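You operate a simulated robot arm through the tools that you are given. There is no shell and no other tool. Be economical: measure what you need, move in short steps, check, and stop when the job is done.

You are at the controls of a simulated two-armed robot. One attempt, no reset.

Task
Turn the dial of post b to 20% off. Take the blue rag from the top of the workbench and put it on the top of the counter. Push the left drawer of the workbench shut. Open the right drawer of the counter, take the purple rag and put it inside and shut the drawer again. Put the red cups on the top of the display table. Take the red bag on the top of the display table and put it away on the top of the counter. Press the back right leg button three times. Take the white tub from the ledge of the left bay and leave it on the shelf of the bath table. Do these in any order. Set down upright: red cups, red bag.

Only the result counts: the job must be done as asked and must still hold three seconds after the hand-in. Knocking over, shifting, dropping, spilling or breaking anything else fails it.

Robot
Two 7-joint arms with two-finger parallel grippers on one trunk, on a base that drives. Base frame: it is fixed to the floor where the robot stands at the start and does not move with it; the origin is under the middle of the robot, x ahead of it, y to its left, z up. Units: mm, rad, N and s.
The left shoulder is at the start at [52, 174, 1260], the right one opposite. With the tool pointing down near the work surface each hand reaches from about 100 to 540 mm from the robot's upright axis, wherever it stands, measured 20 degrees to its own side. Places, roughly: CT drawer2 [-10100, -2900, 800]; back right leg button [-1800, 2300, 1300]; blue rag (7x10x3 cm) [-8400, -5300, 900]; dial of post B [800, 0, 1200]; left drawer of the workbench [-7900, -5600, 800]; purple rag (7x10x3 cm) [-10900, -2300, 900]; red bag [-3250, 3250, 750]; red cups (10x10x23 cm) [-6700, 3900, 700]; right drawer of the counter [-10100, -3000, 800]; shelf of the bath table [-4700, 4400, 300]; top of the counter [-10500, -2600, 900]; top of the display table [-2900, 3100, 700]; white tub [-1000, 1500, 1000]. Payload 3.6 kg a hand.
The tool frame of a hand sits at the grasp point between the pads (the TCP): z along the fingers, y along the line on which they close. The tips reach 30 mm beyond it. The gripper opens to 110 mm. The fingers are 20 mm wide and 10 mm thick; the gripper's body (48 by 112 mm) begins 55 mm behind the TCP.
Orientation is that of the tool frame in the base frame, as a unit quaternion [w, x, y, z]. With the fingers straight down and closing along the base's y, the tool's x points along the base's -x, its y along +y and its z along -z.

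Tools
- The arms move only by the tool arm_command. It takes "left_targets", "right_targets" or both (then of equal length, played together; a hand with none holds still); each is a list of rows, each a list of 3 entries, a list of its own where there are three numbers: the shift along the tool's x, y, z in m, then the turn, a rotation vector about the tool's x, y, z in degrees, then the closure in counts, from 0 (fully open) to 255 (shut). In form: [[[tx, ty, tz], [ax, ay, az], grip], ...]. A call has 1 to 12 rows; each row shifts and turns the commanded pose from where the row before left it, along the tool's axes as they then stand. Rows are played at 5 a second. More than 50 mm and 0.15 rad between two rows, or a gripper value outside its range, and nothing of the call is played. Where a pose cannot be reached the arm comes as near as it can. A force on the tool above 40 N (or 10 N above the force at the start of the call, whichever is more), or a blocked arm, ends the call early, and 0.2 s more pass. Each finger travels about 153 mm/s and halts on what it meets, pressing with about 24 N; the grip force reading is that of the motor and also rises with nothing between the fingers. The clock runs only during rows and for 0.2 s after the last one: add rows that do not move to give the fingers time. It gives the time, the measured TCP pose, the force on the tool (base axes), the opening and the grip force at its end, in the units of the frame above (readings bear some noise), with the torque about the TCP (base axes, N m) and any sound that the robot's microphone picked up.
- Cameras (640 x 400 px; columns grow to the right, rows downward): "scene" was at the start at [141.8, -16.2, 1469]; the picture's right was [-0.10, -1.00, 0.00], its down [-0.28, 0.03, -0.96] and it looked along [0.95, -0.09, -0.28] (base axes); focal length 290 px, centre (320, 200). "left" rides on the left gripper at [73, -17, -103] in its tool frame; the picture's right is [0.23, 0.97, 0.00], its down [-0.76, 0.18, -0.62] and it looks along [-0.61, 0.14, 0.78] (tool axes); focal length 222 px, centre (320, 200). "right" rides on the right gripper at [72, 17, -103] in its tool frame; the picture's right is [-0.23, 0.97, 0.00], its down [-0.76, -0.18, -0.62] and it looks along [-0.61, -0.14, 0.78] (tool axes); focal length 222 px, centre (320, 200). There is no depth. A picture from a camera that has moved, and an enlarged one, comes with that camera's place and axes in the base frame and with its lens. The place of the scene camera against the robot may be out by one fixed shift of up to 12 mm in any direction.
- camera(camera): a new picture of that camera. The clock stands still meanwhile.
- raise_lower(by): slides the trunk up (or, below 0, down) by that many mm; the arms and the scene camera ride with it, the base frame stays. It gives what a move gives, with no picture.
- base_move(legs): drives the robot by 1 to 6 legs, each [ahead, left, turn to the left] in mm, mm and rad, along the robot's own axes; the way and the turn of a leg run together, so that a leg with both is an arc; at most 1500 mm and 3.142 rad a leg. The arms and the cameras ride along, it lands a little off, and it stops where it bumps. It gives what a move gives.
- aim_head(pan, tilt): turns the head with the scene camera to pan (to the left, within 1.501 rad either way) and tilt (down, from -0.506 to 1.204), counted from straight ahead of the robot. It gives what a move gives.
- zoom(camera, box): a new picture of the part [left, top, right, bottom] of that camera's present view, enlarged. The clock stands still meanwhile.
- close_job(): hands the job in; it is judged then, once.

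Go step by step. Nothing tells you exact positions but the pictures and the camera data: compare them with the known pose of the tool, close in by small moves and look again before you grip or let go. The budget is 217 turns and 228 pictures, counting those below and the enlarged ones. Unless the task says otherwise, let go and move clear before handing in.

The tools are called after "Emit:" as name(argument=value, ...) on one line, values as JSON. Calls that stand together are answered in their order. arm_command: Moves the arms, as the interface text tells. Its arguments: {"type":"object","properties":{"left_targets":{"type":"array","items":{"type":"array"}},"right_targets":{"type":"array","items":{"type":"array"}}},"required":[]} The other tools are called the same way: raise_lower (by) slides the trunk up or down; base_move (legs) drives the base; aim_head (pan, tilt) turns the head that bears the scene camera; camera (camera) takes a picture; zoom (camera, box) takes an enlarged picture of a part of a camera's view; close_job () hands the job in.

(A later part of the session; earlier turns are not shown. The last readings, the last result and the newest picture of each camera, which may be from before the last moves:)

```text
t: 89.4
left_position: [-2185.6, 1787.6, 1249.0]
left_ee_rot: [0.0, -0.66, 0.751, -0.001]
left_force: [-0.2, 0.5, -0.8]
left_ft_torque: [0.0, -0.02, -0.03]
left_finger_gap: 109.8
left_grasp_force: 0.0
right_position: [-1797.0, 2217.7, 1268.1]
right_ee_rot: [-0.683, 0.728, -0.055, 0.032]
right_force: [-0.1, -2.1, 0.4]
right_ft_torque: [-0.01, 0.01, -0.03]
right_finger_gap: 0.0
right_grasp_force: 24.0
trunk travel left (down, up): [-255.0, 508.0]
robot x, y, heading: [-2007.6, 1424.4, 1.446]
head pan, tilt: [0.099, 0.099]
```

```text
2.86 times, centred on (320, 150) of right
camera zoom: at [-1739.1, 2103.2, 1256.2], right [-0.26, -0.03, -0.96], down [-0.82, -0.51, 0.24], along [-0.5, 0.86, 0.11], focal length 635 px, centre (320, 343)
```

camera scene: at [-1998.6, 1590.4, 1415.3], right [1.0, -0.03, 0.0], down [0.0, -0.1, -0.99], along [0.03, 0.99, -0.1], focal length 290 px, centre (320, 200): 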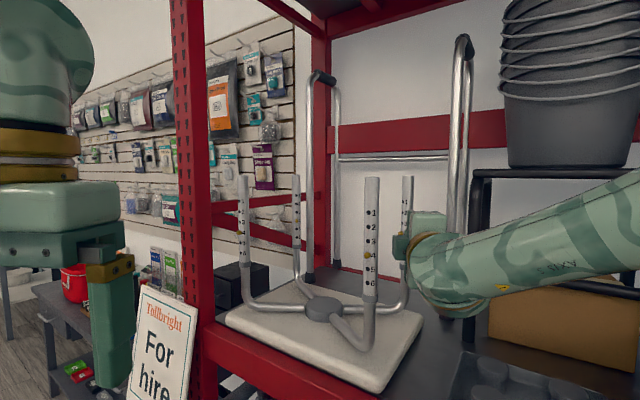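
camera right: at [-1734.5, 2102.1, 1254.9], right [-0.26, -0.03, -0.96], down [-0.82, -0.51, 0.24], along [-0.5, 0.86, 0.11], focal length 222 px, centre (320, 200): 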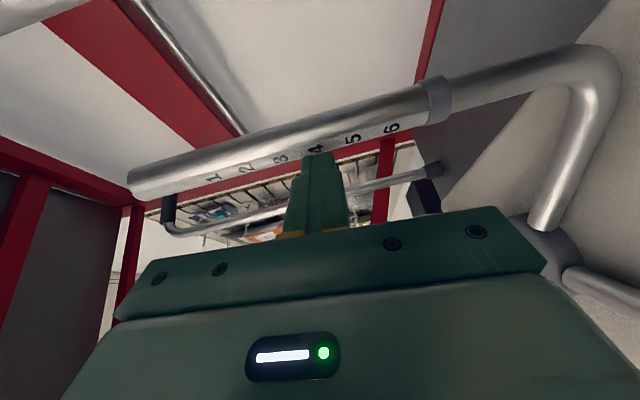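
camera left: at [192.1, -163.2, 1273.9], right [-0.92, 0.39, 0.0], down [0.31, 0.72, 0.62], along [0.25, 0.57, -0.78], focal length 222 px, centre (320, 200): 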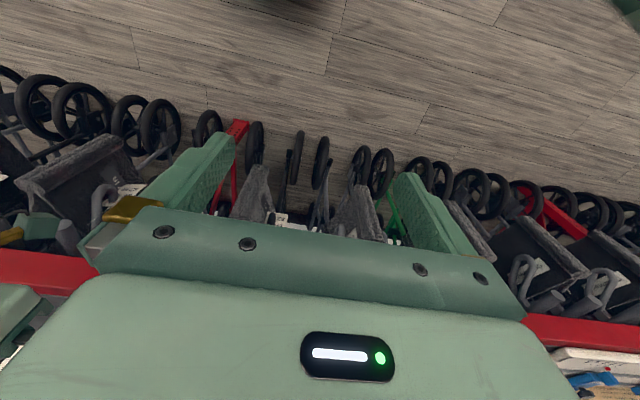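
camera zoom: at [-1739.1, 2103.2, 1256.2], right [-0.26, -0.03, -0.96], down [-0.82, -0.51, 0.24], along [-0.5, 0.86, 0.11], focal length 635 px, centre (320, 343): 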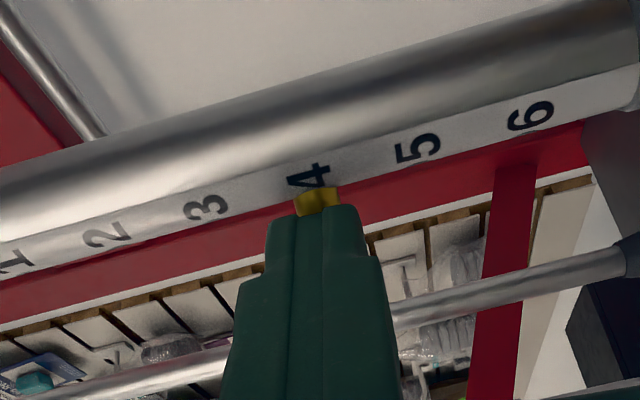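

Contact at the button (2 N), with button visible ahead of the tip. Continue.

Emit:
arm_command(right_targets=[[[0.0012, 0, 0.0022], [0, 0, 0], 255]])

Emit:
arm_command(right_targets=[[[0.0012, 0, 0.0022], [0, 0, 0], 255]])

Emit:
arm_command(right_targets=[[[0.0012, 0, 0.0022], [0, 0, 0], 255]])

Emit:
zoom(camera="right", box=[240, 80, 400, 220])

```text
t: 89.8
left_position: [-2184.8, 1786.4, 1250.7]
left_ee_rot: [0.0, -0.66, 0.751, 0.0]
left_force: [0.6, 0.8, 0.5]
left_ft_torque: [-0.03, 0.05, 0.0]
left_finger_gap: 109.8
left_grasp_force: 0.1
right_position: [-1796.1, 2217.5, 1268.7]
right_ee_rot: [-0.683, 0.727, -0.057, 0.031]
right_force: [-1.0, -10.6, -2.3]
right_ft_torque: [-0.07, 0.06, -0.03]
right_finger_gap: 0.0
right_grasp_force: 23.5
trunk travel left (down, up): [-255.0, 508.0]
robot x, y, heading: [-2007.0, 1429.3, 1.444]
head pan, tilt: [0.099, 0.099]
```

```text
t: 90.2
left_position: [-2186.2, 1785.3, 1251.9]
left_ee_rot: [0.0, -0.661, 0.751, 0.0]
left_force: [0.5, 0.1, -0.6]
left_ft_torque: [0.02, -0.01, 0.01]
left_finger_gap: 109.9
left_grasp_force: 0.0
right_position: [-1793.8, 2219.3, 1267.5]
right_ee_rot: [-0.684, 0.727, -0.058, 0.032]
right_force: [-1.2, -13.9, -1.5]
right_ft_torque: [-0.1, 0.02, -0.05]
right_finger_gap: 0.0
right_grasp_force: 24.3
trunk travel left (down, up): [-255.0, 508.0]
robot x, y, heading: [-2012.3, 1432.0, 1.444]
head pan, tilt: [0.099, 0.099]
```

```text
t: 90.6
left_position: [-2185.5, 1785.7, 1251.9]
left_ee_rot: [0.001, -0.66, 0.751, 0.0]
left_force: [0.4, 1.0, 0.6]
left_ft_torque: [-0.02, 0.0, -0.02]
left_finger_gap: 110.1
left_grasp_force: 0.0
right_position: [-1793.2, 2217.4, 1268.3]
right_ee_rot: [-0.685, 0.726, -0.056, 0.03]
right_force: [-4.2, -24.4, -3.4]
right_ft_torque: [-0.21, -0.04, -0.06]
right_finger_gap: 0.0
right_grasp_force: 23.9
trunk travel left (down, up): [-255.0, 508.0]
robot x, y, heading: [-2008.8, 1431.1, 1.441]
head pan, tilt: [0.099, 0.099]
heard: click
```

```text
2.86 times, centred on (320, 150) of right
camera zoom: at [-1734.7, 2104.9, 1255.7], right [-0.27, -0.03, -0.96], down [-0.82, -0.51, 0.24], along [-0.5, 0.86, 0.11], focal length 635 px, centre (320, 343)
```

zoom: 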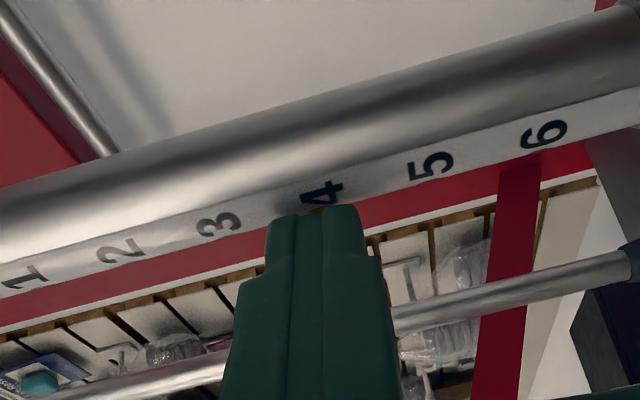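

Heard the click — press one. I release and press again along the same path.

Emit:
arm_command(right_targets=[[[-0.003, 0, -0.0052], [0, 0, 0], 255], [[-0.003, 0, -0.0052], [0, 0, 0], 255], [[0, 0, 0], [0, 0, 0], 255]])

Emit:
arm_command(right_targets=[[[0.0024, 0, 0.0044], [0, 0, 0], 255], [[0.0012, 0, 0.002], [0, 0, 0], 255], [[0.0012, 0, 0.002], [0, 0, 0], 255], [[0.0012, 0, 0.002], [0, 0, 0], 255]])

```text
t: 91.4
left_position: [-2184.4, 1788.9, 1250.6]
left_ee_rot: [0.0, -0.661, 0.751, -0.001]
left_force: [-0.2, 0.3, -0.1]
left_ft_torque: [-0.02, -0.01, -0.01]
left_finger_gap: 110.1
left_grasp_force: 0.0
right_position: [-1799.6, 2213.1, 1268.2]
right_ee_rot: [-0.682, 0.728, -0.057, 0.03]
right_force: [0.7, -0.7, 0.1]
right_ft_torque: [-0.01, -0.01, 0.01]
right_finger_gap: 0.0
right_grasp_force: 23.6
trunk travel left (down, up): [-255.0, 508.0]
robot x, y, heading: [-2007.8, 1430.1, 1.439]
head pan, tilt: [0.099, 0.099]
```

```text
t: 92.4
left_position: [-2185.3, 1785.7, 1251.1]
left_ee_rot: [0.001, -0.66, 0.751, 0.0]
left_force: [-0.2, 0.2, 0.0]
left_ft_torque: [0.0, -0.02, 0.03]
left_finger_gap: 110.0
left_grasp_force: 0.1
right_position: [-1794.4, 2219.6, 1268.7]
right_ee_rot: [-0.684, 0.726, -0.056, 0.031]
right_force: [-4.1, -15.9, -0.4]
right_ft_torque: [-0.08, 0.02, 0.06]
right_finger_gap: 0.3
right_grasp_force: 23.6
trunk travel left (down, up): [-255.0, 508.0]
robot x, y, heading: [-2008.1, 1429.8, 1.441]
head pan, tilt: [0.099, 0.099]
heard: click
```

Second click. Once more.

Emit:
arm_command(right_targets=[[[-0.003, 0, -0.0052], [0, 0, 0], 255], [[-0.003, 0, -0.0052], [0, 0, 0], 255], [[0, 0, 0], [0, 0, 0], 255]])

Emit:
arm_command(right_targets=[[[0.0024, 0, 0.0044], [0, 0, 0], 255], [[0.0012, 0, 0.002], [0, 0, 0], 255], [[0.0012, 0, 0.002], [0, 0, 0], 255], [[0.0012, 0, 0.002], [0, 0, 0], 255]])

```text
t: 93.2
left_position: [-2185.0, 1787.6, 1249.1]
left_ee_rot: [0.0, -0.661, 0.751, -0.001]
left_force: [-0.6, 0.4, -0.3]
left_ft_torque: [0.01, 0.01, 0.01]
left_finger_gap: 109.9
left_grasp_force: 0.0
right_position: [-1800.4, 2214.2, 1268.0]
right_ee_rot: [-0.682, 0.729, -0.057, 0.032]
right_force: [0.0, 0.1, 0.1]
right_ft_torque: [0.01, 0.01, 0.03]
right_finger_gap: 0.0
right_grasp_force: 23.9
trunk travel left (down, up): [-255.0, 508.0]
robot x, y, heading: [-2010.3, 1430.3, 1.444]
head pan, tilt: [0.099, 0.099]
```

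```text
t: 94.2
left_position: [-2185.9, 1786.7, 1250.2]
left_ee_rot: [0.001, -0.661, 0.751, 0.001]
left_force: [0.3, -0.1, 0.2]
left_ft_torque: [0.03, 0.01, 0.02]
left_finger_gap: 109.9
left_grasp_force: 0.0
right_position: [-1792.6, 2218.3, 1268.1]
right_ee_rot: [-0.684, 0.727, -0.057, 0.03]
right_force: [-2.4, -23.3, -5.6]
right_ft_torque: [-0.26, 0.0, -0.06]
right_finger_gap: 0.0
right_grasp_force: 23.8
trunk travel left (down, up): [-255.0, 508.0]
robot x, y, heading: [-2009.0, 1427.3, 1.441]
head pan, tilt: [0.099, 0.099]
```

No click yet; a slight extra push.

Emit:
arm_command(right_targets=[[[0.0008, 0, 0.0012], [0, 0, 0], 255], [[0, 0, 0], [0, 0, 0], 255]])

```text
t: 94.8
left_position: [-2186.6, 1784.4, 1252.3]
left_ee_rot: [0.001, -0.66, 0.751, -0.001]
left_force: [-0.3, -1.0, 0.1]
left_ft_torque: [0.01, 0.02, -0.02]
left_finger_gap: 110.0
left_grasp_force: 0.1
right_position: [-1792.4, 2218.9, 1269.8]
right_ee_rot: [-0.684, 0.727, -0.056, 0.031]
right_force: [-6.4, -26.0, -6.5]
right_ft_torque: [-0.25, 0.12, -0.01]
right_finger_gap: 0.0
right_grasp_force: 24.1
trunk travel left (down, up): [-255.0, 508.0]
robot x, y, heading: [-2009.1, 1432.1, 1.442]
head pan, tilt: [0.099, 0.099]
```

Slightly too far right this time. I back off, shift 2 mm left, and press again.

Emit:
arm_command(right_targets=[[[-0.004, 0, -0.006], [0, 0, 0], 255], [[-0.005, 0, -0.006], [0, 0, 0], 255], [[0, 0, 0], [0, 0, 0], 255]])

Emit:
arm_command(right_targets=[[[0.0024, 0, 0.0044], [0, 0, 0], 255], [[0.0012, 0, 0.002], [0, 0, 0], 255], [[0.0012, 0, 0.002], [0, 0, 0], 255], [[0.0012, 0, 0.002], [0, 0, 0], 255]])

```text
t: 95.6
left_position: [-2186.8, 1787.9, 1249.8]
left_ee_rot: [0.0, -0.661, 0.751, -0.001]
left_force: [0.6, 0.7, 0.3]
left_ft_torque: [0.02, 0.0, 0.02]
left_finger_gap: 110.0
left_grasp_force: 0.1
right_position: [-1801.8, 2214.6, 1267.4]
right_ee_rot: [-0.683, 0.728, -0.058, 0.032]
right_force: [0.1, -0.2, 0.4]
right_ft_torque: [0.04, -0.03, -0.01]
right_finger_gap: 0.0
right_grasp_force: 24.1
trunk travel left (down, up): [-255.0, 508.0]
robot x, y, heading: [-2009.1, 1431.7, 1.438]
head pan, tilt: [0.099, 0.099]
```

```text
t: 96.6
left_position: [-2185.4, 1784.3, 1251.0]
left_ee_rot: [0.001, -0.66, 0.751, 0.0]
left_force: [-0.3, 0.6, 0.0]
left_ft_torque: [0.03, -0.03, -0.01]
left_finger_gap: 109.7
left_grasp_force: 0.0
right_position: [-1795.4, 2217.7, 1267.5]
right_ee_rot: [-0.684, 0.726, -0.056, 0.03]
right_force: [-0.9, -20.1, -4.7]
right_ft_torque: [-0.21, -0.11, -0.09]
right_finger_gap: 0.0
right_grasp_force: 23.9
trunk travel left (down, up): [-255.0, 508.0]
robot x, y, heading: [-2005.6, 1426.9, 1.437]
head pan, tilt: [0.099, 0.099]
```

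Emit:
arm_command(right_targets=[[[0.0012, 0, 0.0014], [0, 0, 0], 255]])

Emit:
zoom(camera="right", box=[280, 120, 360, 190])

```text
t: 97.0
left_position: [-2185.6, 1785.0, 1251.6]
left_ee_rot: [0.001, -0.661, 0.75, 0.0]
left_force: [-0.2, -0.2, 0.2]
left_ft_torque: [-0.01, -0.01, -0.01]
left_finger_gap: 110.0
left_grasp_force: 0.0
right_position: [-1795.3, 2217.8, 1267.8]
right_ee_rot: [-0.685, 0.726, -0.057, 0.03]
right_force: [-2.8, -25.2, -6.2]
right_ft_torque: [-0.25, 0.0, -0.09]
right_finger_gap: 0.0
right_grasp_force: 23.9
trunk travel left (down, up): [-255.0, 508.0]
robot x, y, heading: [-2008.9, 1427.2, 1.441]
head pan, tilt: [0.099, 0.099]
heard: click
```

```text
5.71 times, centred on (320, 155) of right
camera zoom: at [-1735.4, 2105.1, 1255.1], right [-0.27, -0.03, -0.96], down [-0.82, -0.51, 0.24], along [-0.5, 0.86, 0.11], focal length 1269 px, centre (320, 457)
```

zoom: 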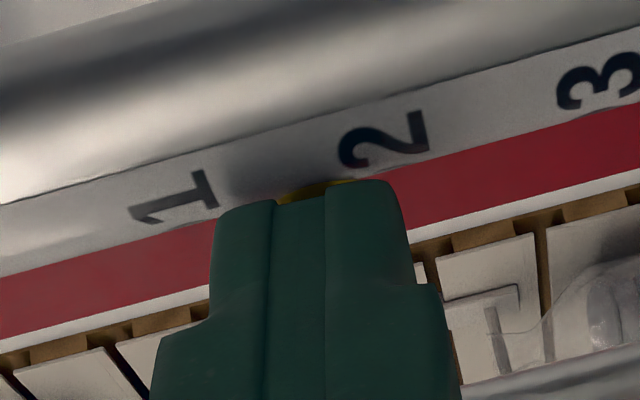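

Third click. The leg tube seems to step a notch with each click; I back off and look.

Emit:
arm_command(right_targets=[[[-0.006, 0, -0.012], [0, 0, 0], 255], [[-0.006, 0, -0.012], [0, 0, 0], 255], [[0, 0, -0.02], [0, 0, 0], 255], [[0, 0, 0], [0, 0, 0], 255]])

Emit:
zoom(camera="right", box=[200, 50, 440, 240])

```text
t: 98.0
left_position: [-2186.2, 1789.2, 1250.7]
left_ee_rot: [0.0, -0.661, 0.751, -0.001]
left_force: [0.1, 0.7, 0.5]
left_ft_torque: [-0.02, -0.01, 0.01]
left_finger_gap: 110.0
left_grasp_force: 0.0
right_position: [-1810.3, 2180.5, 1272.0]
right_ee_rot: [-0.682, 0.728, -0.057, 0.03]
right_force: [0.3, 0.4, 0.4]
right_ft_torque: [0.01, -0.01, 0.0]
right_finger_gap: 0.0
right_grasp_force: 24.5
trunk travel left (down, up): [-255.0, 508.0]
robot x, y, heading: [-2007.8, 1426.2, 1.443]
head pan, tilt: [0.099, 0.099]
```

```text
2.11 times, centred on (320, 145) of right
camera zoom: at [-1752.0, 2067.2, 1259.6], right [-0.26, -0.03, -0.96], down [-0.82, -0.51, 0.24], along [-0.5, 0.86, 0.11], focal length 468 px, centre (320, 316)
```

zoom: 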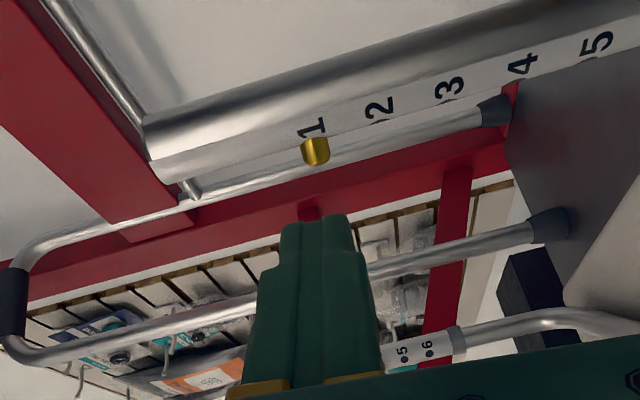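

The leg now stands at 1 — three presses done. I back out of the rack and look along the wall to the left.

Emit:
base_move(legs=[[-450, 0, 0]])

Emit:
aim_head(pan=0.75, tilt=0.2)

Emit:
camera(camera="scene")

```text
t: 100.8
left_position: [-2243.7, 1339.2, 1250.6]
left_ee_rot: [0.001, -0.661, 0.751, -0.001]
left_force: [0.6, 0.0, 0.3]
left_ft_torque: [0.05, 0.01, 0.02]
left_finger_gap: 110.0
left_grasp_force: 0.1
right_position: [-1869.0, 1731.8, 1273.0]
right_ee_rot: [-0.683, 0.728, -0.057, 0.031]
right_force: [0.3, -0.6, 0.1]
right_ft_torque: [-0.01, 0.0, 0.03]
right_finger_gap: 0.1
right_grasp_force: 23.9
trunk travel left (down, up): [-255.0, 508.0]
robot x, y, heading: [-2066.3, 978.7, 1.44]
head pan, tilt: [0.099, 0.099]
```

```text
t: 101.8
left_position: [-2243.9, 1340.0, 1249.7]
left_ee_rot: [0.0, -0.66, 0.751, -0.002]
left_force: [-0.8, 0.2, 0.3]
left_ft_torque: [0.0, 0.0, -0.01]
left_finger_gap: 110.0
left_grasp_force: 0.1
right_position: [-1868.2, 1733.6, 1271.8]
right_ee_rot: [-0.683, 0.727, -0.057, 0.031]
right_force: [-0.2, 0.1, -0.4]
right_ft_torque: [0.0, 0.05, -0.01]
right_finger_gap: 0.0
right_grasp_force: 23.8
trunk travel left (down, up): [-255.0, 508.0]
robot x, y, heading: [-2071.9, 981.6, 1.438]
head pan, tilt: [0.75, 0.201]
```

```text
170 pictures are left
camera scene: at [-2110.9, 1148.5, 1354.6], right [0.81, 0.58, 0.0], down [0.12, -0.16, -0.98], along [-0.57, 0.8, -0.2], focal length 290 px, centre (320, 200)
```

scene: 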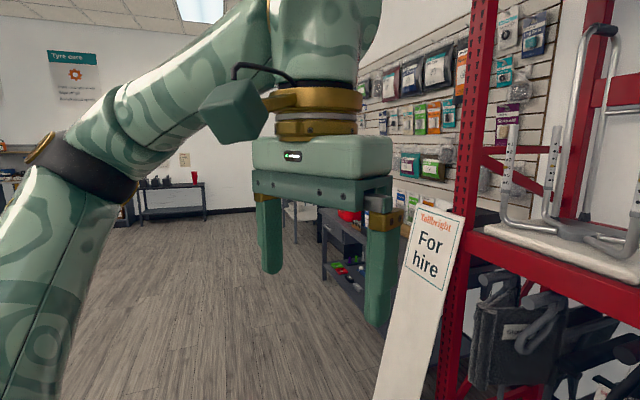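

The left arm hides the view; I move left and turn so that I can see the tables between the arms.

Emit:
base_move(legs=[[0, 500, 0], [0, 0, 0.7]])

Emit:
aim_head(pan=-0.05, tilt=0.2)

Emit:
camera(camera="scene")

```text
t: 106.6
left_position: [-2930.5, 1208.7, 1250.5]
left_ee_rot: [0.0, 0.877, -0.481, 0.001]
left_force: [-0.6, 0.1, 0.5]
left_ft_torque: [-0.01, 0.02, 0.0]
left_finger_gap: 110.1
left_grasp_force: 0.1
right_position: [-2893.3, 1750.4, 1271.8]
right_ee_rot: [-0.653, 0.703, 0.194, -0.202]
right_force: [0.1, -0.3, 0.2]
right_ft_torque: [0.05, 0.05, 0.0]
right_finger_gap: 0.3
right_grasp_force: 24.2
trunk travel left (down, up): [-255.0, 508.0]
robot x, y, heading: [-2561.9, 1045.7, 2.13]
head pan, tilt: [0.75, 0.201]
```

```text
t: 107.7
left_position: [-2929.4, 1207.8, 1250.2]
left_ee_rot: [0.0, 0.877, -0.481, 0.001]
left_force: [-0.4, -0.4, 0.2]
left_ft_torque: [-0.02, 0.01, 0.02]
left_finger_gap: 110.1
left_grasp_force: 0.1
right_position: [-2893.7, 1750.2, 1272.0]
right_ee_rot: [-0.653, 0.704, 0.194, -0.203]
right_force: [1.0, 0.3, 0.0]
right_ft_torque: [0.01, -0.01, 0.0]
right_finger_gap: 0.0
right_grasp_force: 24.1
trunk travel left (down, up): [-255.0, 508.0]
robot x, y, heading: [-2566.5, 1046.1, 2.132]
head pan, tilt: [-0.051, 0.201]
```

```text
169 pictures are left
camera scene: at [-2666.5, 1203.2, 1354.6], right [0.87, 0.49, 0.0], down [0.1, -0.17, -0.98], along [-0.48, 0.85, -0.2], focal length 290 px, centre (320, 200)
```

scene: 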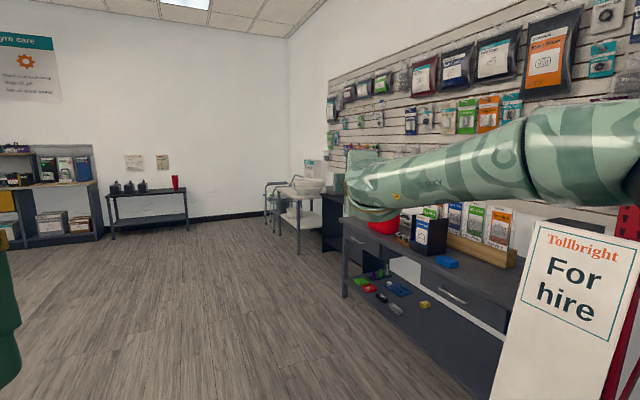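

Emit:
zoom(camera="scene", box=[250, 140, 360, 270])

Emit:
zoom(camera="scene", box=[90, 150, 210, 250])

Emit:
zoom(camera="scene", box=[330, 190, 540, 370])

```text
3.08 times, centred on (305, 205) of scene
camera zoom: at [-2666.5, 1203.2, 1354.6], right [0.87, 0.49, 0.0], down [0.1, -0.17, -0.98], along [-0.48, 0.85, -0.2], focal length 891 px, centre (366, 185)
```

zoom: 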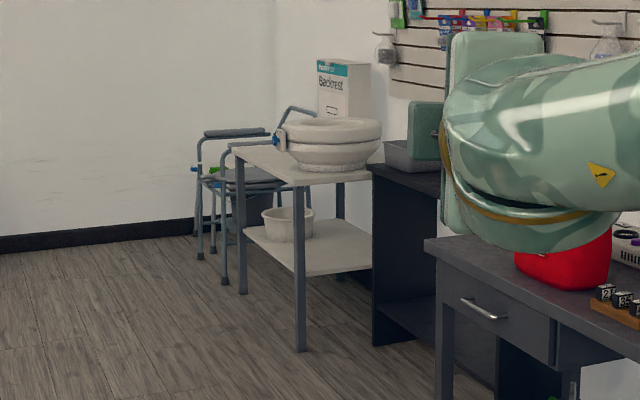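

```text
4.00 times, centred on (150, 200) of scene
camera zoom: at [-2666.5, 1203.2, 1354.6], right [0.87, 0.49, 0.0], down [0.1, -0.17, -0.98], along [-0.48, 0.85, -0.2], focal length 1159 px, centre (1000, 200)
```

zoom: 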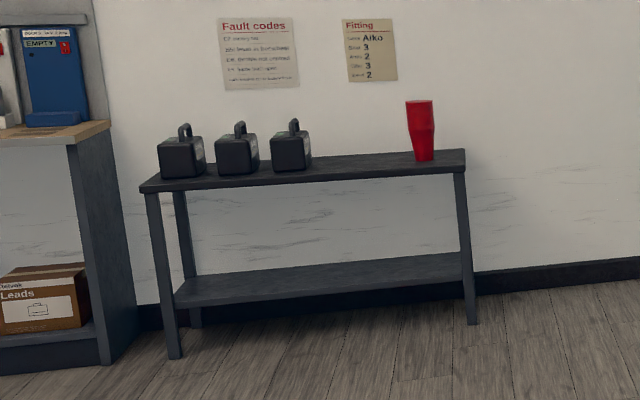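

```text
2.22 times, centred on (435, 280) of scene
camera zoom: at [-2666.5, 1203.2, 1354.6], right [0.87, 0.49, 0.0], down [0.1, -0.17, -0.98], along [-0.48, 0.85, -0.2], focal length 644 px, centre (64, 22)
```

zoom: 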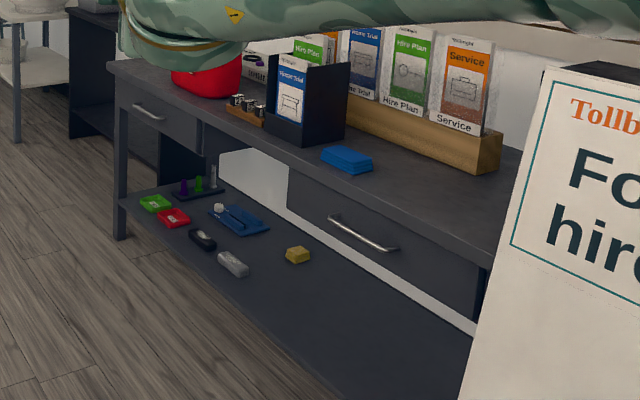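

Bath table: white table with an open low shelf (z≈295), free at its right part; red bag on the display table; the red cup stack on the far dark table. I'll pick the tub with the hand pitched ~38° down and keep the arm frozen through to placing, changing height with the trunk. First I unroll and pitch the right hand here in the open.

Emit:
arm_command(right_targets=[[[0, 0, 0], [0, 0, 8.5], 128], [[0, 0, 0], [0, 0, 8.5], 0], [[0, 0, 0], [0, 0, 8.5], 0], [[0, 0, 0], [0, 0, 8.5], 0], [[0, 0, 0], [0, 0, 8.5], 0], [[0, 0, 0], [0, 0, 8.5], 0], [[0, 0, 0], [0, 0, 8.5], 0], [[0, 0, 0], [0, 0, 8.5], 0], [[0, 0, 0], [0, 0, 8.5], 0], [[0, 0, 0], [0, 0, 8.5], 0], [[0, 0, 0], [0, 0, 3], 0]])

Emit:
arm_command(right_targets=[[[0.01, 0, 0], [0, 7, 0], 0], [[0.02, 0, 0], [0, 7, 0], 0], [[0.03, 0, 0], [0, 7, 0], 0], [[0.03, 0, 0.01], [0, 7, 0], 0], [[0.03, 0, 0.02], [0, 7, 0], 0], [[0.03, 0, 0.02], [0, 0, 0], 0], [[0.03, 0, 0.02], [0, 0, 0], 0], [[0.03, 0, 0.02], [0, 0, 0], 0], [[0, 0, 0], [0, 0, 0], 0]])

```text
t: 110.1
left_position: [-2930.0, 1207.6, 1250.0]
left_ee_rot: [0.0, 0.877, -0.481, 0.001]
left_force: [0.4, -0.1, -0.8]
left_ft_torque: [0.01, 0.02, 0.03]
left_finger_gap: 109.8
left_grasp_force: 0.0
right_position: [-2892.8, 1749.4, 1272.0]
right_ee_rot: [-0.327, 0.641, -0.35, -0.6]
right_force: [0.2, 0.3, 0.0]
right_ft_torque: [0.02, 0.0, -0.02]
right_finger_gap: 109.7
right_grasp_force: 0.1
trunk travel left (down, up): [-255.0, 508.0]
robot x, y, heading: [-2562.6, 1043.9, 2.135]
head pan, tilt: [-0.051, 0.201]
```

```text
t: 112.1
left_position: [-2929.2, 1208.3, 1248.6]
left_ee_rot: [-0.001, 0.877, -0.481, 0.001]
left_force: [0.2, -0.9, -0.6]
left_ft_torque: [0.02, -0.01, 0.0]
left_finger_gap: 110.3
left_grasp_force: 0.0
right_position: [-2878.4, 1728.2, 1038.6]
right_ee_rot: [-0.208, 0.792, -0.432, -0.379]
right_force: [0.7, 0.2, 0.2]
right_ft_torque: [0.03, 0.0, 0.01]
right_finger_gap: 109.9
right_grasp_force: 0.0
trunk travel left (down, up): [-255.0, 508.0]
robot x, y, heading: [-2567.0, 1047.3, 2.137]
head pan, tilt: [-0.051, 0.201]
```

Reached without trouble at 39° pitch. Now I bring the hand ~450 mm lower and 140 mm back relative to the shoulder, the posture needed for the low shelf.

Emit:
arm_command(right_targets=[[[0.044, 0, 0.0174], [0, 0, 0], 0], [[0.044, 0, 0.0174], [0, 0, 0], 0], [[0.044, 0, 0.0174], [0, 0, 0], 0], [[0.044, 0, 0.0174], [0, 0, 0], 0], [[0.044, 0, 0.0174], [0, 0, 0], 0], [[0.044, 0, 0.0174], [0, 0, 0], 0], [[0.044, 0, 0.0174], [0, 0, 0], 0], [[0.044, 0, 0.0174], [0, 0, 0], 0], [[0.044, 0, 0.0174], [0, 0, 0], 0], [[0.044, 0, 0.0174], [0, 0, 0], 0], [[0, 0, 0], [0, 0, 0], 0]])

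```text
t: 114.5
left_position: [-2929.9, 1208.3, 1250.9]
left_ee_rot: [-0.001, 0.877, -0.481, 0.002]
left_force: [-0.9, 0.6, -0.9]
left_ft_torque: [-0.02, 0.0, -0.03]
left_finger_gap: 110.0
left_grasp_force: 0.0
right_position: [-2855.7, 1643.8, 644.7]
right_ee_rot: [-0.208, 0.792, -0.433, -0.377]
right_force: [-0.3, 0.8, 0.0]
right_ft_torque: [0.02, -0.02, 0.0]
right_finger_gap: 110.1
right_grasp_force: 0.1
right hand out of reach, approached as far as the arm can: row 6, 7, 8, 9, 10
trunk travel left (down, up): [-255.0, 508.0]
robot x, y, heading: [-2565.7, 1044.3, 2.14]
head pan, tilt: [-0.051, 0.201]
```

Need about 55 mm lower still; I try closer to the body.

Emit:
arm_command(right_targets=[[[0.01, 0, -0.03], [0, 0, 0], 0], [[0.01, 0, -0.03], [0, 0, 0], 0], [[0.04, 0, 0.01], [0, 0, 0], 0], [[0.04, 0, 0.01], [0, 0, 0], 0], [[0.02, 0, 0.01], [0, 0, 0], 0], [[0, 0, 0], [0, 0, 0], 0]])

```text
t: 115.9
left_position: [-2930.6, 1209.1, 1250.4]
left_ee_rot: [0.0, 0.876, -0.482, 0.001]
left_force: [0.8, -0.4, 0.4]
left_ft_torque: [0.01, 0.0, 0.0]
left_finger_gap: 110.1
left_grasp_force: 0.0
right_position: [-2839.8, 1593.1, 583.2]
right_ee_rot: [-0.208, 0.792, -0.432, -0.379]
right_force: [-0.5, 0.4, 0.0]
right_ft_torque: [0.02, 0.03, 0.01]
right_finger_gap: 109.9
right_grasp_force: 0.0
right hand out of reach, approached as far as the arm can: row 1, 2, 3, 4, 5
trunk travel left (down, up): [-255.0, 508.0]
robot x, y, heading: [-2565.9, 1045.7, 2.133]
head pan, tilt: [-0.051, 0.201]
```

TCP can now be 328 mm at minimum trunk height — right for the shelf. I turn back to the rack and slide toward the tub.

Emit:
base_move(legs=[[0, 0, -1.22], [150, -1000, 0]])

Emit:
raise_lower(by=460)

Emit:
aim_head(pan=0, tilt=0.5)

Emit:
camera(camera="scene")

```text
t: 124.1
left_position: [-1671.9, 951.9, 1249.8]
left_ee_rot: [-0.001, -0.437, 0.9, -0.001]
left_force: [-0.1, -0.3, -0.2]
left_ft_torque: [-0.02, 0.01, -0.02]
left_finger_gap: 109.9
left_grasp_force: 0.0
right_position: [-1278.4, 993.3, 583.1]
right_ee_rot: [0.388, -0.396, 0.811, 0.189]
right_force: [0.1, -0.8, -0.6]
right_ft_torque: [-0.02, -0.01, 0.02]
right_finger_gap: 110.3
right_grasp_force: 0.1
trunk travel left (down, up): [-255.0, 508.0]
robot x, y, heading: [-1702.3, 551.4, 0.896]
head pan, tilt: [-0.051, 0.201]
```

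```text
refused: 460 is not a number from -400 to 400
```

```text
t: 124.9
left_position: [-1670.9, 952.4, 1250.6]
left_ee_rot: [0.0, -0.437, 0.9, -0.001]
left_force: [0.2, -0.3, -0.4]
left_ft_torque: [-0.02, -0.02, -0.02]
left_finger_gap: 110.0
left_grasp_force: 0.2
right_position: [-1277.8, 995.0, 582.6]
right_ee_rot: [0.387, -0.396, 0.811, 0.188]
right_force: [-0.1, 0.2, 0.7]
right_ft_torque: [0.02, 0.03, -0.01]
right_finger_gap: 110.0
right_grasp_force: 0.0
trunk travel left (down, up): [-255.0, 508.0]
robot x, y, heading: [-1702.6, 556.4, 0.9]
head pan, tilt: [0.0, 0.499]
```

```text
165 pictures are left
camera scene: at [-1588.8, 695.0, 1327.0], right [0.78, -0.62, 0.0], down [-0.3, -0.38, -0.88], along [0.55, 0.69, -0.48], focal length 290 px, centre (320, 200)
```

scene: 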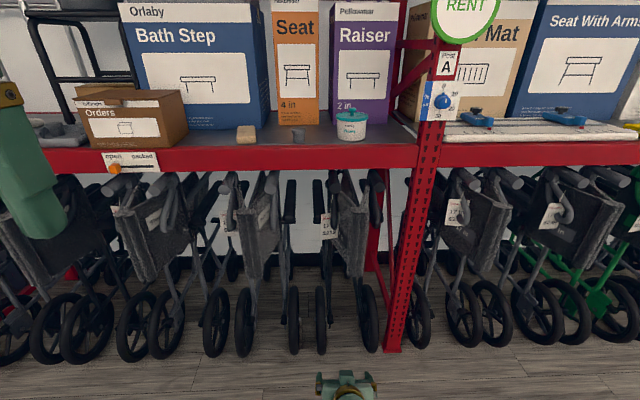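

Triangulated tub ≈ (−890, 1409, 1073). I zoom to measure it.

Emit:
zoom(camera="scene", box=[310, 80, 390, 150])

Emit:
raise_lower(by=380)

Emit:
camera(camera="right")

```text
5.71 times, centred on (350, 115) of scene
camera zoom: at [-1588.8, 695.0, 1327.0], right [0.78, -0.62, 0.0], down [-0.3, -0.38, -0.88], along [0.55, 0.69, -0.48], focal length 1656 px, centre (149, 686)
```

zoom: 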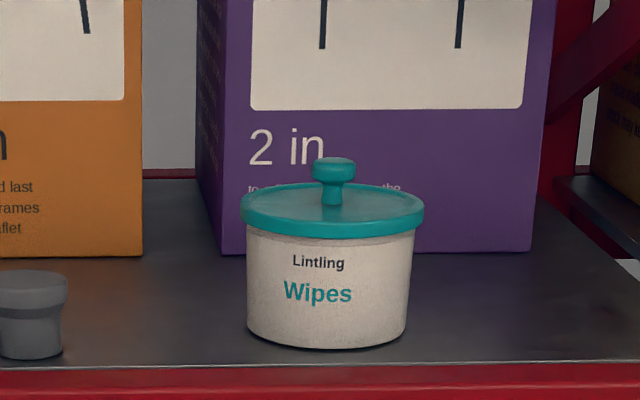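

```text
t: 128.6
left_position: [-1672.3, 950.8, 1632.5]
left_ee_rot: [0.006, -0.44, 0.898, -0.001]
left_force: [0.3, 0.0, -0.3]
left_ft_torque: [0.02, -0.01, -0.01]
left_finger_gap: 110.0
left_grasp_force: 0.1
right_position: [-1261.7, 1015.1, 1072.2]
right_ee_rot: [0.462, -0.376, 0.772, 0.223]
right_force: [-0.6, 0.3, -0.5]
right_ft_torque: [0.02, -0.02, 0.02]
right_finger_gap: 110.0
right_grasp_force: 0.1
trunk travel left (down, up): [-635.0, 128.0]
robot x, y, heading: [-1705.2, 552.5, 0.902]
head pan, tilt: [0.0, 0.499]
```

```text
163 pictures are left
camera right: at [-1351.6, 925.5, 1057.8], right [-0.7, 0.69, 0.2], down [0.02, -0.26, 0.97], along [0.71, 0.68, 0.16], focal length 222 px, centre (320, 200)
```

right: 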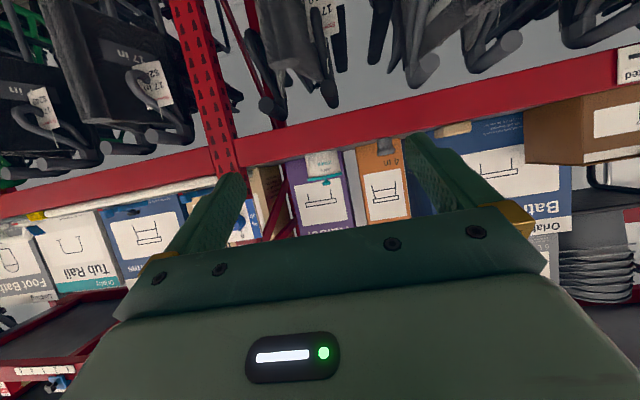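

The lid (110 mm) is as wide as my grip, but its 26 mm knob makes a good handle; I'll grip that at ~42° pitch and test-lift whether the lid is fast. I raise the hand, pitch it, and approach.

Emit:
arm_command(right_targets=[[[-0.03, 0, -0.016], [0, 0, 0], 0], [[-0.03, 0, -0.016], [0, 0, 0], 0], [[-0.03, 0, -0.016], [0, 0, 0], 0], [[0, 0, 0], [0, 7, 0], 0], [[0, 0, 0], [0, 7, 0], 0], [[0, 0, 0], [0, 0, 0], 0]])

Emit:
base_move(legs=[[400, -10, 0]])

Emit:
camera(camera="right")

Emit:
camera(camera="scene")

```text
t: 130.0
left_position: [-1673.6, 950.7, 1634.0]
left_ee_rot: [0.006, -0.441, 0.898, -0.002]
left_force: [0.5, -0.1, -0.4]
left_ft_torque: [0.02, 0.0, 0.01]
left_finger_gap: 110.1
left_grasp_force: 0.1
right_position: [-1246.2, 1051.5, 1144.1]
right_ee_rot: [0.365, -0.4, 0.822, 0.176]
right_force: [-0.3, 1.0, -0.5]
right_ft_torque: [0.0, -0.02, 0.03]
right_finger_gap: 109.9
right_grasp_force: 0.0
right hand out of reach, approached as far as the arm can: row 1, 2, 3, 5
trunk travel left (down, up): [-635.0, 128.0]
robot x, y, heading: [-1703.9, 556.6, 0.899]
head pan, tilt: [0.0, 0.499]
```

```text
t: 132.5
left_position: [-1413.8, 1260.9, 1632.8]
left_ee_rot: [0.007, -0.439, 0.899, -0.002]
left_force: [-0.8, -0.5, -0.2]
left_ft_torque: [0.01, 0.03, 0.01]
left_finger_gap: 110.2
left_grasp_force: 0.1
right_position: [-983.4, 1360.8, 1145.3]
right_ee_rot: [0.366, -0.399, 0.823, 0.174]
right_force: [0.3, -0.1, 0.2]
right_ft_torque: [-0.03, -0.02, -0.01]
right_finger_gap: 110.1
right_grasp_force: 0.0
trunk travel left (down, up): [-635.0, 128.0]
robot x, y, heading: [-1445.5, 866.4, 0.899]
head pan, tilt: [0.0, 0.499]
```

```text
162 pictures are left
camera right: at [-1075.2, 1270.4, 1160.6], right [-0.67, 0.72, 0.16], down [0.17, -0.07, 0.98], along [0.72, 0.69, -0.07], focal length 222 px, centre (320, 200)
```

right: 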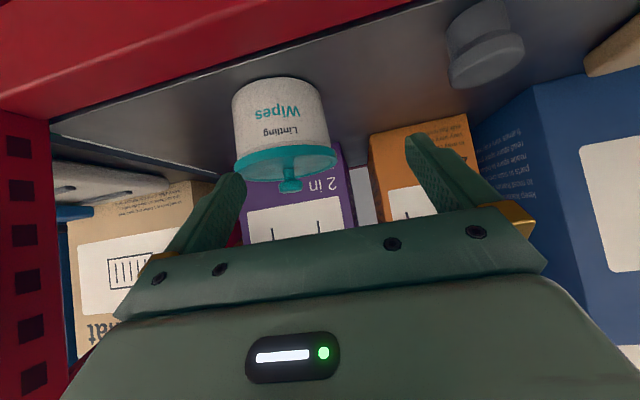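

```text
161 pictures are left
camera scene: at [-1383.3, 936.8, 1710.8], right [0.78, -0.62, 0.0], down [-0.3, -0.37, -0.88], along [0.55, 0.69, -0.48], focal length 290 px, centre (320, 200)
```

scene: 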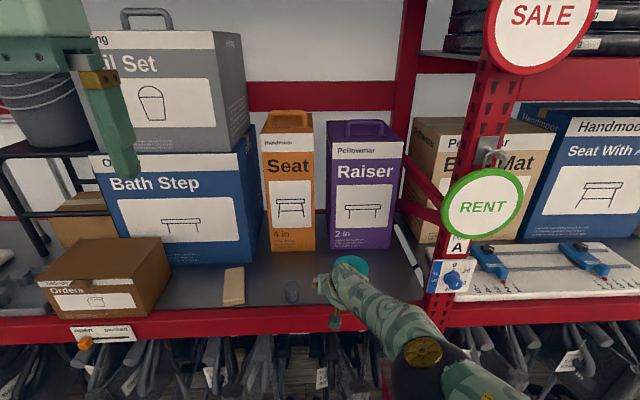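

Knob confirmed at (−890, 1409, 1123); I shift base 43 right and 55 ahead, then check.

Emit:
base_move(legs=[[0, -43, 0], [55, 0, 0]])

Emit:
camera(camera="right")

```text
t: 134.0
left_position: [-1354.7, 1271.4, 1634.2]
left_ee_rot: [0.01, -0.439, 0.898, -0.001]
left_force: [-0.7, 0.4, 0.2]
left_ft_torque: [0.06, -0.1, -0.02]
left_finger_gap: 110.4
left_grasp_force: 0.0
right_position: [-924.4, 1372.8, 1148.3]
right_ee_rot: [0.368, -0.399, 0.821, 0.176]
right_force: [0.4, -2.4, 0.4]
right_ft_torque: [-0.02, -0.01, -0.01]
right_finger_gap: 109.8
right_grasp_force: 0.0
trunk travel left (down, up): [-635.0, 128.0]
robot x, y, heading: [-1377.7, 877.1, 0.898]
head pan, tilt: [0.0, 0.499]
```

```text
160 pictures are left
camera right: at [-1015.1, 1283.0, 1164.3], right [-0.67, 0.72, 0.16], down [0.16, -0.07, 0.98], along [0.72, 0.69, -0.07], focal length 222 px, centre (320, 200)
```

right: 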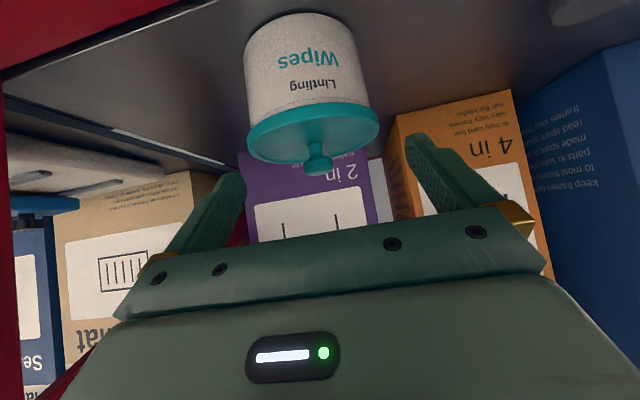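

Aligned. I move in to straddle the knob.

Emit:
arm_command(right_targets=[[[-0.014, -0.001, 0.01], [0, 0, 0], 0], [[0, 0, 0.016], [0, 0, 0], 0], [[0, 0, 0.014], [0, 0, 0], 0], [[0, 0, 0], [0, 0, 0], 0]])

Emit:
camera(camera="right")

```text
t: 135.0
left_position: [-1346.7, 1275.9, 1633.4]
left_ee_rot: [0.006, -0.439, 0.898, -0.002]
left_force: [0.3, 0.0, -0.2]
left_ft_torque: [0.02, -0.03, -0.02]
left_finger_gap: 109.9
left_grasp_force: 0.0
right_position: [-918.8, 1377.3, 1144.8]
right_ee_rot: [0.365, -0.4, 0.822, 0.176]
right_force: [-0.6, 0.8, 0.8]
right_ft_torque: [-0.04, -0.01, 0.01]
right_finger_gap: 110.0
right_grasp_force: 0.1
right hand out of reach, approached as far as the arm can: row 1, 2, 3
trunk travel left (down, up): [-635.0, 128.0]
robot x, y, heading: [-1376.7, 876.6, 0.904]
head pan, tilt: [0.0, 0.499]
```

```text
159 pictures are left
camera right: at [-1009.2, 1287.0, 1160.7], right [-0.67, 0.72, 0.17], down [0.17, -0.07, 0.98], along [0.72, 0.69, -0.07], focal length 222 px, centre (320, 200)
```

right: 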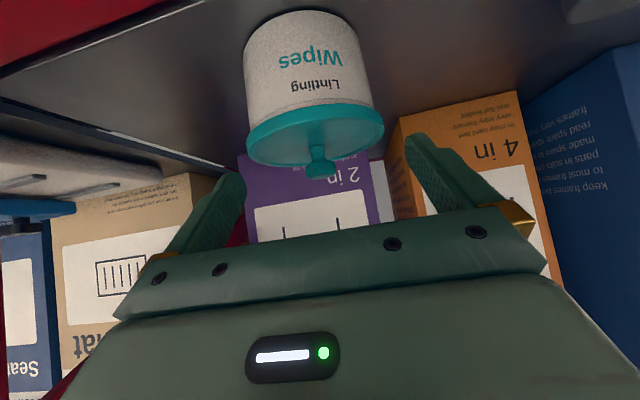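

The arm is at its limit here, so I use the base for the last 33 mm and the trunk for the height.

Emit:
base_move(legs=[[33, 0, 0]])

Emit:
raise_lower(by=-10)

Emit:
camera(camera="right")

```text
t: 135.8
left_position: [-1332.4, 1295.7, 1634.2]
left_ee_rot: [0.009, -0.44, 0.898, 0.0]
left_force: [-0.4, -1.1, 0.1]
left_ft_torque: [0.05, -0.04, 0.02]
left_finger_gap: 109.8
left_grasp_force: 0.1
right_position: [-902.9, 1398.4, 1148.0]
right_ee_rot: [0.367, -0.4, 0.821, 0.177]
right_force: [-0.8, 0.0, 0.9]
right_ft_torque: [0.0, 0.01, -0.03]
right_finger_gap: 109.8
right_grasp_force: 0.0
trunk travel left (down, up): [-635.0, 128.0]
robot x, y, heading: [-1358.6, 907.1, 0.901]
head pan, tilt: [0.0, 0.499]
```

```text
t: 136.4
left_position: [-1329.0, 1299.8, 1623.3]
left_ee_rot: [0.007, -0.44, 0.898, -0.002]
left_force: [0.1, 0.2, 0.6]
left_ft_torque: [0.06, -0.03, 0.03]
left_finger_gap: 109.9
left_grasp_force: 0.0
right_position: [-901.2, 1401.7, 1135.5]
right_ee_rot: [0.365, -0.4, 0.822, 0.176]
right_force: [-0.9, -1.1, -0.1]
right_ft_torque: [-0.02, -0.01, 0.04]
right_finger_gap: 110.2
right_grasp_force: 0.0
trunk travel left (down, up): [-625.0, 138.0]
robot x, y, heading: [-1360.8, 903.7, 0.899]
head pan, tilt: [0.0, 0.499]
```

```text
158 pictures are left
camera right: at [-991.7, 1311.9, 1151.3], right [-0.67, 0.72, 0.17], down [0.17, -0.07, 0.98], along [0.72, 0.69, -0.07], focal length 222 px, centre (320, 200)
```

right: 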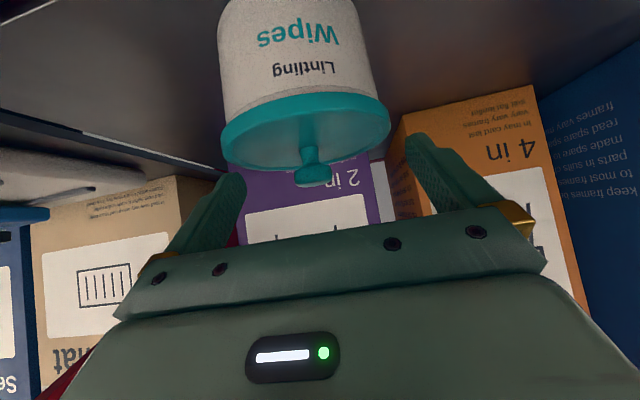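

The knob is 18 mm beyond the TCP and on axis bar 4 mm sideways. I trim and close.

Emit:
arm_command(right_targets=[[[0, -0.004, 0], [0, 0, 0], 0], [[0, 0, 0], [0, 0, 0], 80], [[0, 0, 0], [0, 0, 0], 140], [[0, 0, 0], [0, 0, 0], 200], [[0, 0, 0], [0, 0, 0], 255], [[0, 0, 0], [0, 0, 0], 255]])

Emit:
raise_lower(by=12)

Emit:
camera(camera="right")

```text
t: 137.8
left_position: [-1327.6, 1303.4, 1623.0]
left_ee_rot: [0.006, -0.44, 0.898, -0.002]
left_force: [0.1, -0.4, 0.3]
left_ft_torque: [0.03, -0.01, -0.03]
left_finger_gap: 110.0
left_grasp_force: 0.0
right_position: [-894.3, 1402.0, 1133.6]
right_ee_rot: [0.364, -0.4, 0.823, 0.175]
right_force: [0.6, -0.2, 0.1]
right_ft_torque: [-0.03, -0.01, -0.02]
right_finger_gap: 23.7
right_grasp_force: 23.8
trunk travel left (down, up): [-625.0, 138.0]
robot x, y, heading: [-1358.4, 907.3, 0.896]
head pan, tilt: [0.0, 0.499]
heard: snap
```

```text
t: 138.4
left_position: [-1325.7, 1302.3, 1635.6]
left_ee_rot: [0.006, -0.44, 0.898, -0.002]
left_force: [0.3, 0.2, 0.1]
left_ft_torque: [0.0, 0.0, 0.0]
left_finger_gap: 110.1
left_grasp_force: 0.1
right_position: [-895.7, 1401.6, 1145.0]
right_ee_rot: [0.364, -0.4, 0.823, 0.175]
right_force: [-0.3, 0.1, 0.3]
right_ft_torque: [0.03, 0.0, -0.03]
right_finger_gap: 24.0
right_grasp_force: 24.3
trunk travel left (down, up): [-637.0, 126.0]
robot x, y, heading: [-1357.7, 903.8, 0.902]
head pan, tilt: [0.0, 0.499]
```

```text
157 pictures are left
camera right: at [-986.0, 1312.2, 1162.0], right [-0.67, 0.72, 0.17], down [0.17, -0.07, 0.98], along [0.72, 0.69, -0.08], focal length 222 px, centre (320, 200)
```

right: 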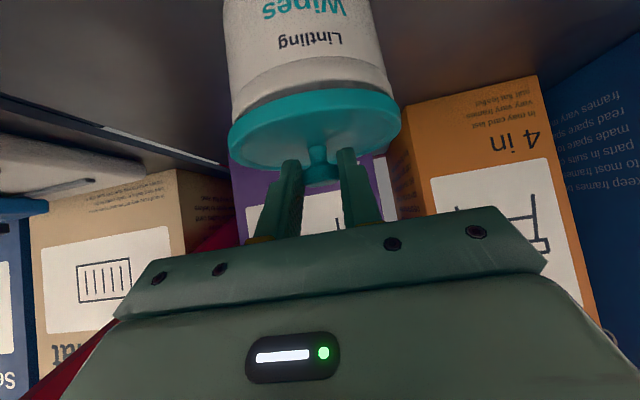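

A snap was heard: the lid seems to have come off its seat. I zoom to check.

Emit:
zoom(camera="right", box=[200, 0, 440, 200])

```text
2.00 times, centred on (320, 100) of right
camera zoom: at [-986.0, 1312.2, 1162.0], right [-0.67, 0.72, 0.17], down [0.17, -0.07, 0.98], along [0.72, 0.69, -0.08], focal length 444 px, centre (320, 400)
```

zoom: 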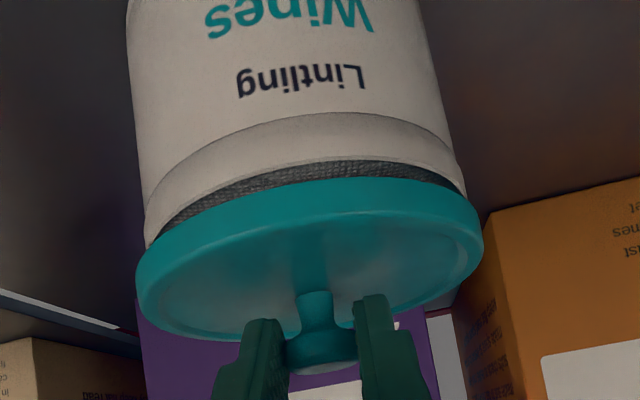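

The lid is a separate snap lid. I lower it back on, press lightly and check.

Emit:
raise_lower(by=-13)

Emit:
zoom(camera="right", box=[200, 0, 440, 200])

```text
t: 139.0
left_position: [-1326.5, 1301.6, 1622.5]
left_ee_rot: [0.006, -0.44, 0.898, -0.002]
left_force: [0.5, -0.9, 0.6]
left_ft_torque: [-0.04, 0.03, 0.02]
left_finger_gap: 110.2
left_grasp_force: 0.0
right_position: [-896.0, 1401.9, 1133.4]
right_ee_rot: [0.365, -0.401, 0.822, 0.176]
right_force: [-0.7, 0.9, 5.1]
right_ft_torque: [0.12, -0.08, 0.1]
right_finger_gap: 23.8
right_grasp_force: 24.1
trunk travel left (down, up): [-624.0, 139.0]
robot x, y, heading: [-1355.1, 904.4, 0.899]
head pan, tilt: [0.0, 0.499]
heard: snap
```

```text
2.00 times, centred on (320, 100) of right
camera zoom: at [-986.0, 1312.8, 1149.5], right [-0.67, 0.72, 0.17], down [0.17, -0.07, 0.98], along [0.72, 0.69, -0.07], focal length 444 px, centre (320, 400)
```

zoom: 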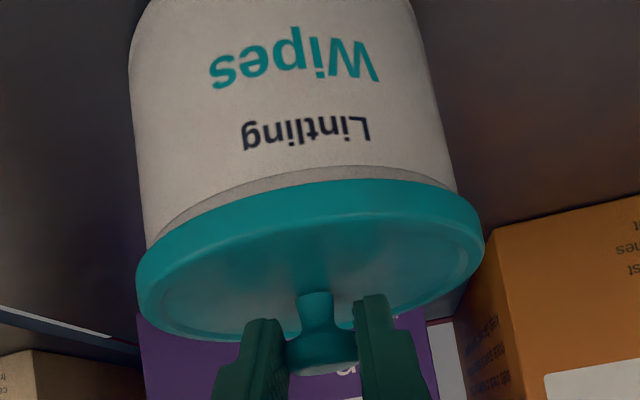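

It snapped back on properly. I release gently, back away, and will grip the body instead; I then lower the trunk.

Emit:
arm_command(right_targets=[[[0, 0, 0], [0, 0, 0], 200], [[0, 0, 0], [0, 0, 0], 150], [[0, 0, 0], [0, 0, 0], 80], [[0, 0, 0], [0, 0, 0], 0], [[0, 0, 0], [0, 0, 0], 0]])

Emit:
camera(camera="right")

```text
t: 140.2
left_position: [-1327.5, 1301.5, 1622.9]
left_ee_rot: [0.007, -0.44, 0.898, -0.002]
left_force: [-0.2, -0.5, -0.3]
left_ft_torque: [-0.03, 0.03, -0.03]
left_finger_gap: 109.8
left_grasp_force: 0.1
right_position: [-895.3, 1400.6, 1133.5]
right_ee_rot: [0.365, -0.4, 0.822, 0.175]
right_force: [2.3, -2.5, 8.2]
right_ft_torque: [0.27, 0.2, -0.01]
right_finger_gap: 108.2
right_grasp_force: 0.1
trunk travel left (down, up): [-624.0, 139.0]
robot x, y, heading: [-1356.4, 904.8, 0.906]
head pan, tilt: [0.0, 0.499]
```

```text
154 pictures are left
camera right: at [-986.0, 1311.5, 1149.2], right [-0.67, 0.72, 0.17], down [0.17, -0.07, 0.98], along [0.72, 0.69, -0.08], focal length 222 px, centre (320, 200)
```

right: 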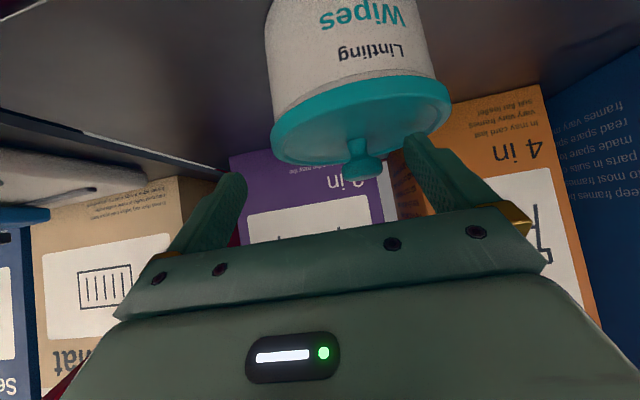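

The opening finger bears on the lid and shifted the tub sideways a little; I raise off it and look.

Emit:
raise_lower(by=25)

Emit:
camera(camera="right")

```text
t: 140.9
left_position: [-1326.4, 1303.6, 1647.3]
left_ee_rot: [0.005, -0.44, 0.898, -0.002]
left_force: [-1.0, 0.4, 0.0]
left_ft_torque: [-0.02, 0.01, -0.01]
left_finger_gap: 110.0
left_grasp_force: 0.1
right_position: [-895.8, 1401.8, 1157.7]
right_ee_rot: [0.364, -0.401, 0.822, 0.176]
right_force: [0.0, 0.1, -0.4]
right_ft_torque: [-0.02, 0.0, 0.02]
right_finger_gap: 110.0
right_grasp_force: 0.0
trunk travel left (down, up): [-649.0, 114.0]
robot x, y, heading: [-1359.2, 907.4, 0.901]
head pan, tilt: [0.0, 0.499]
```

```text
153 pictures are left
camera right: at [-985.9, 1312.3, 1173.6], right [-0.67, 0.72, 0.16], down [0.17, -0.07, 0.98], along [0.72, 0.69, -0.08], focal length 222 px, centre (320, 200)
```

right: 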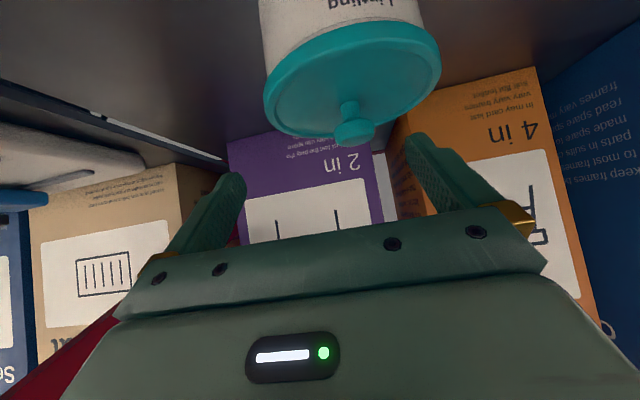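

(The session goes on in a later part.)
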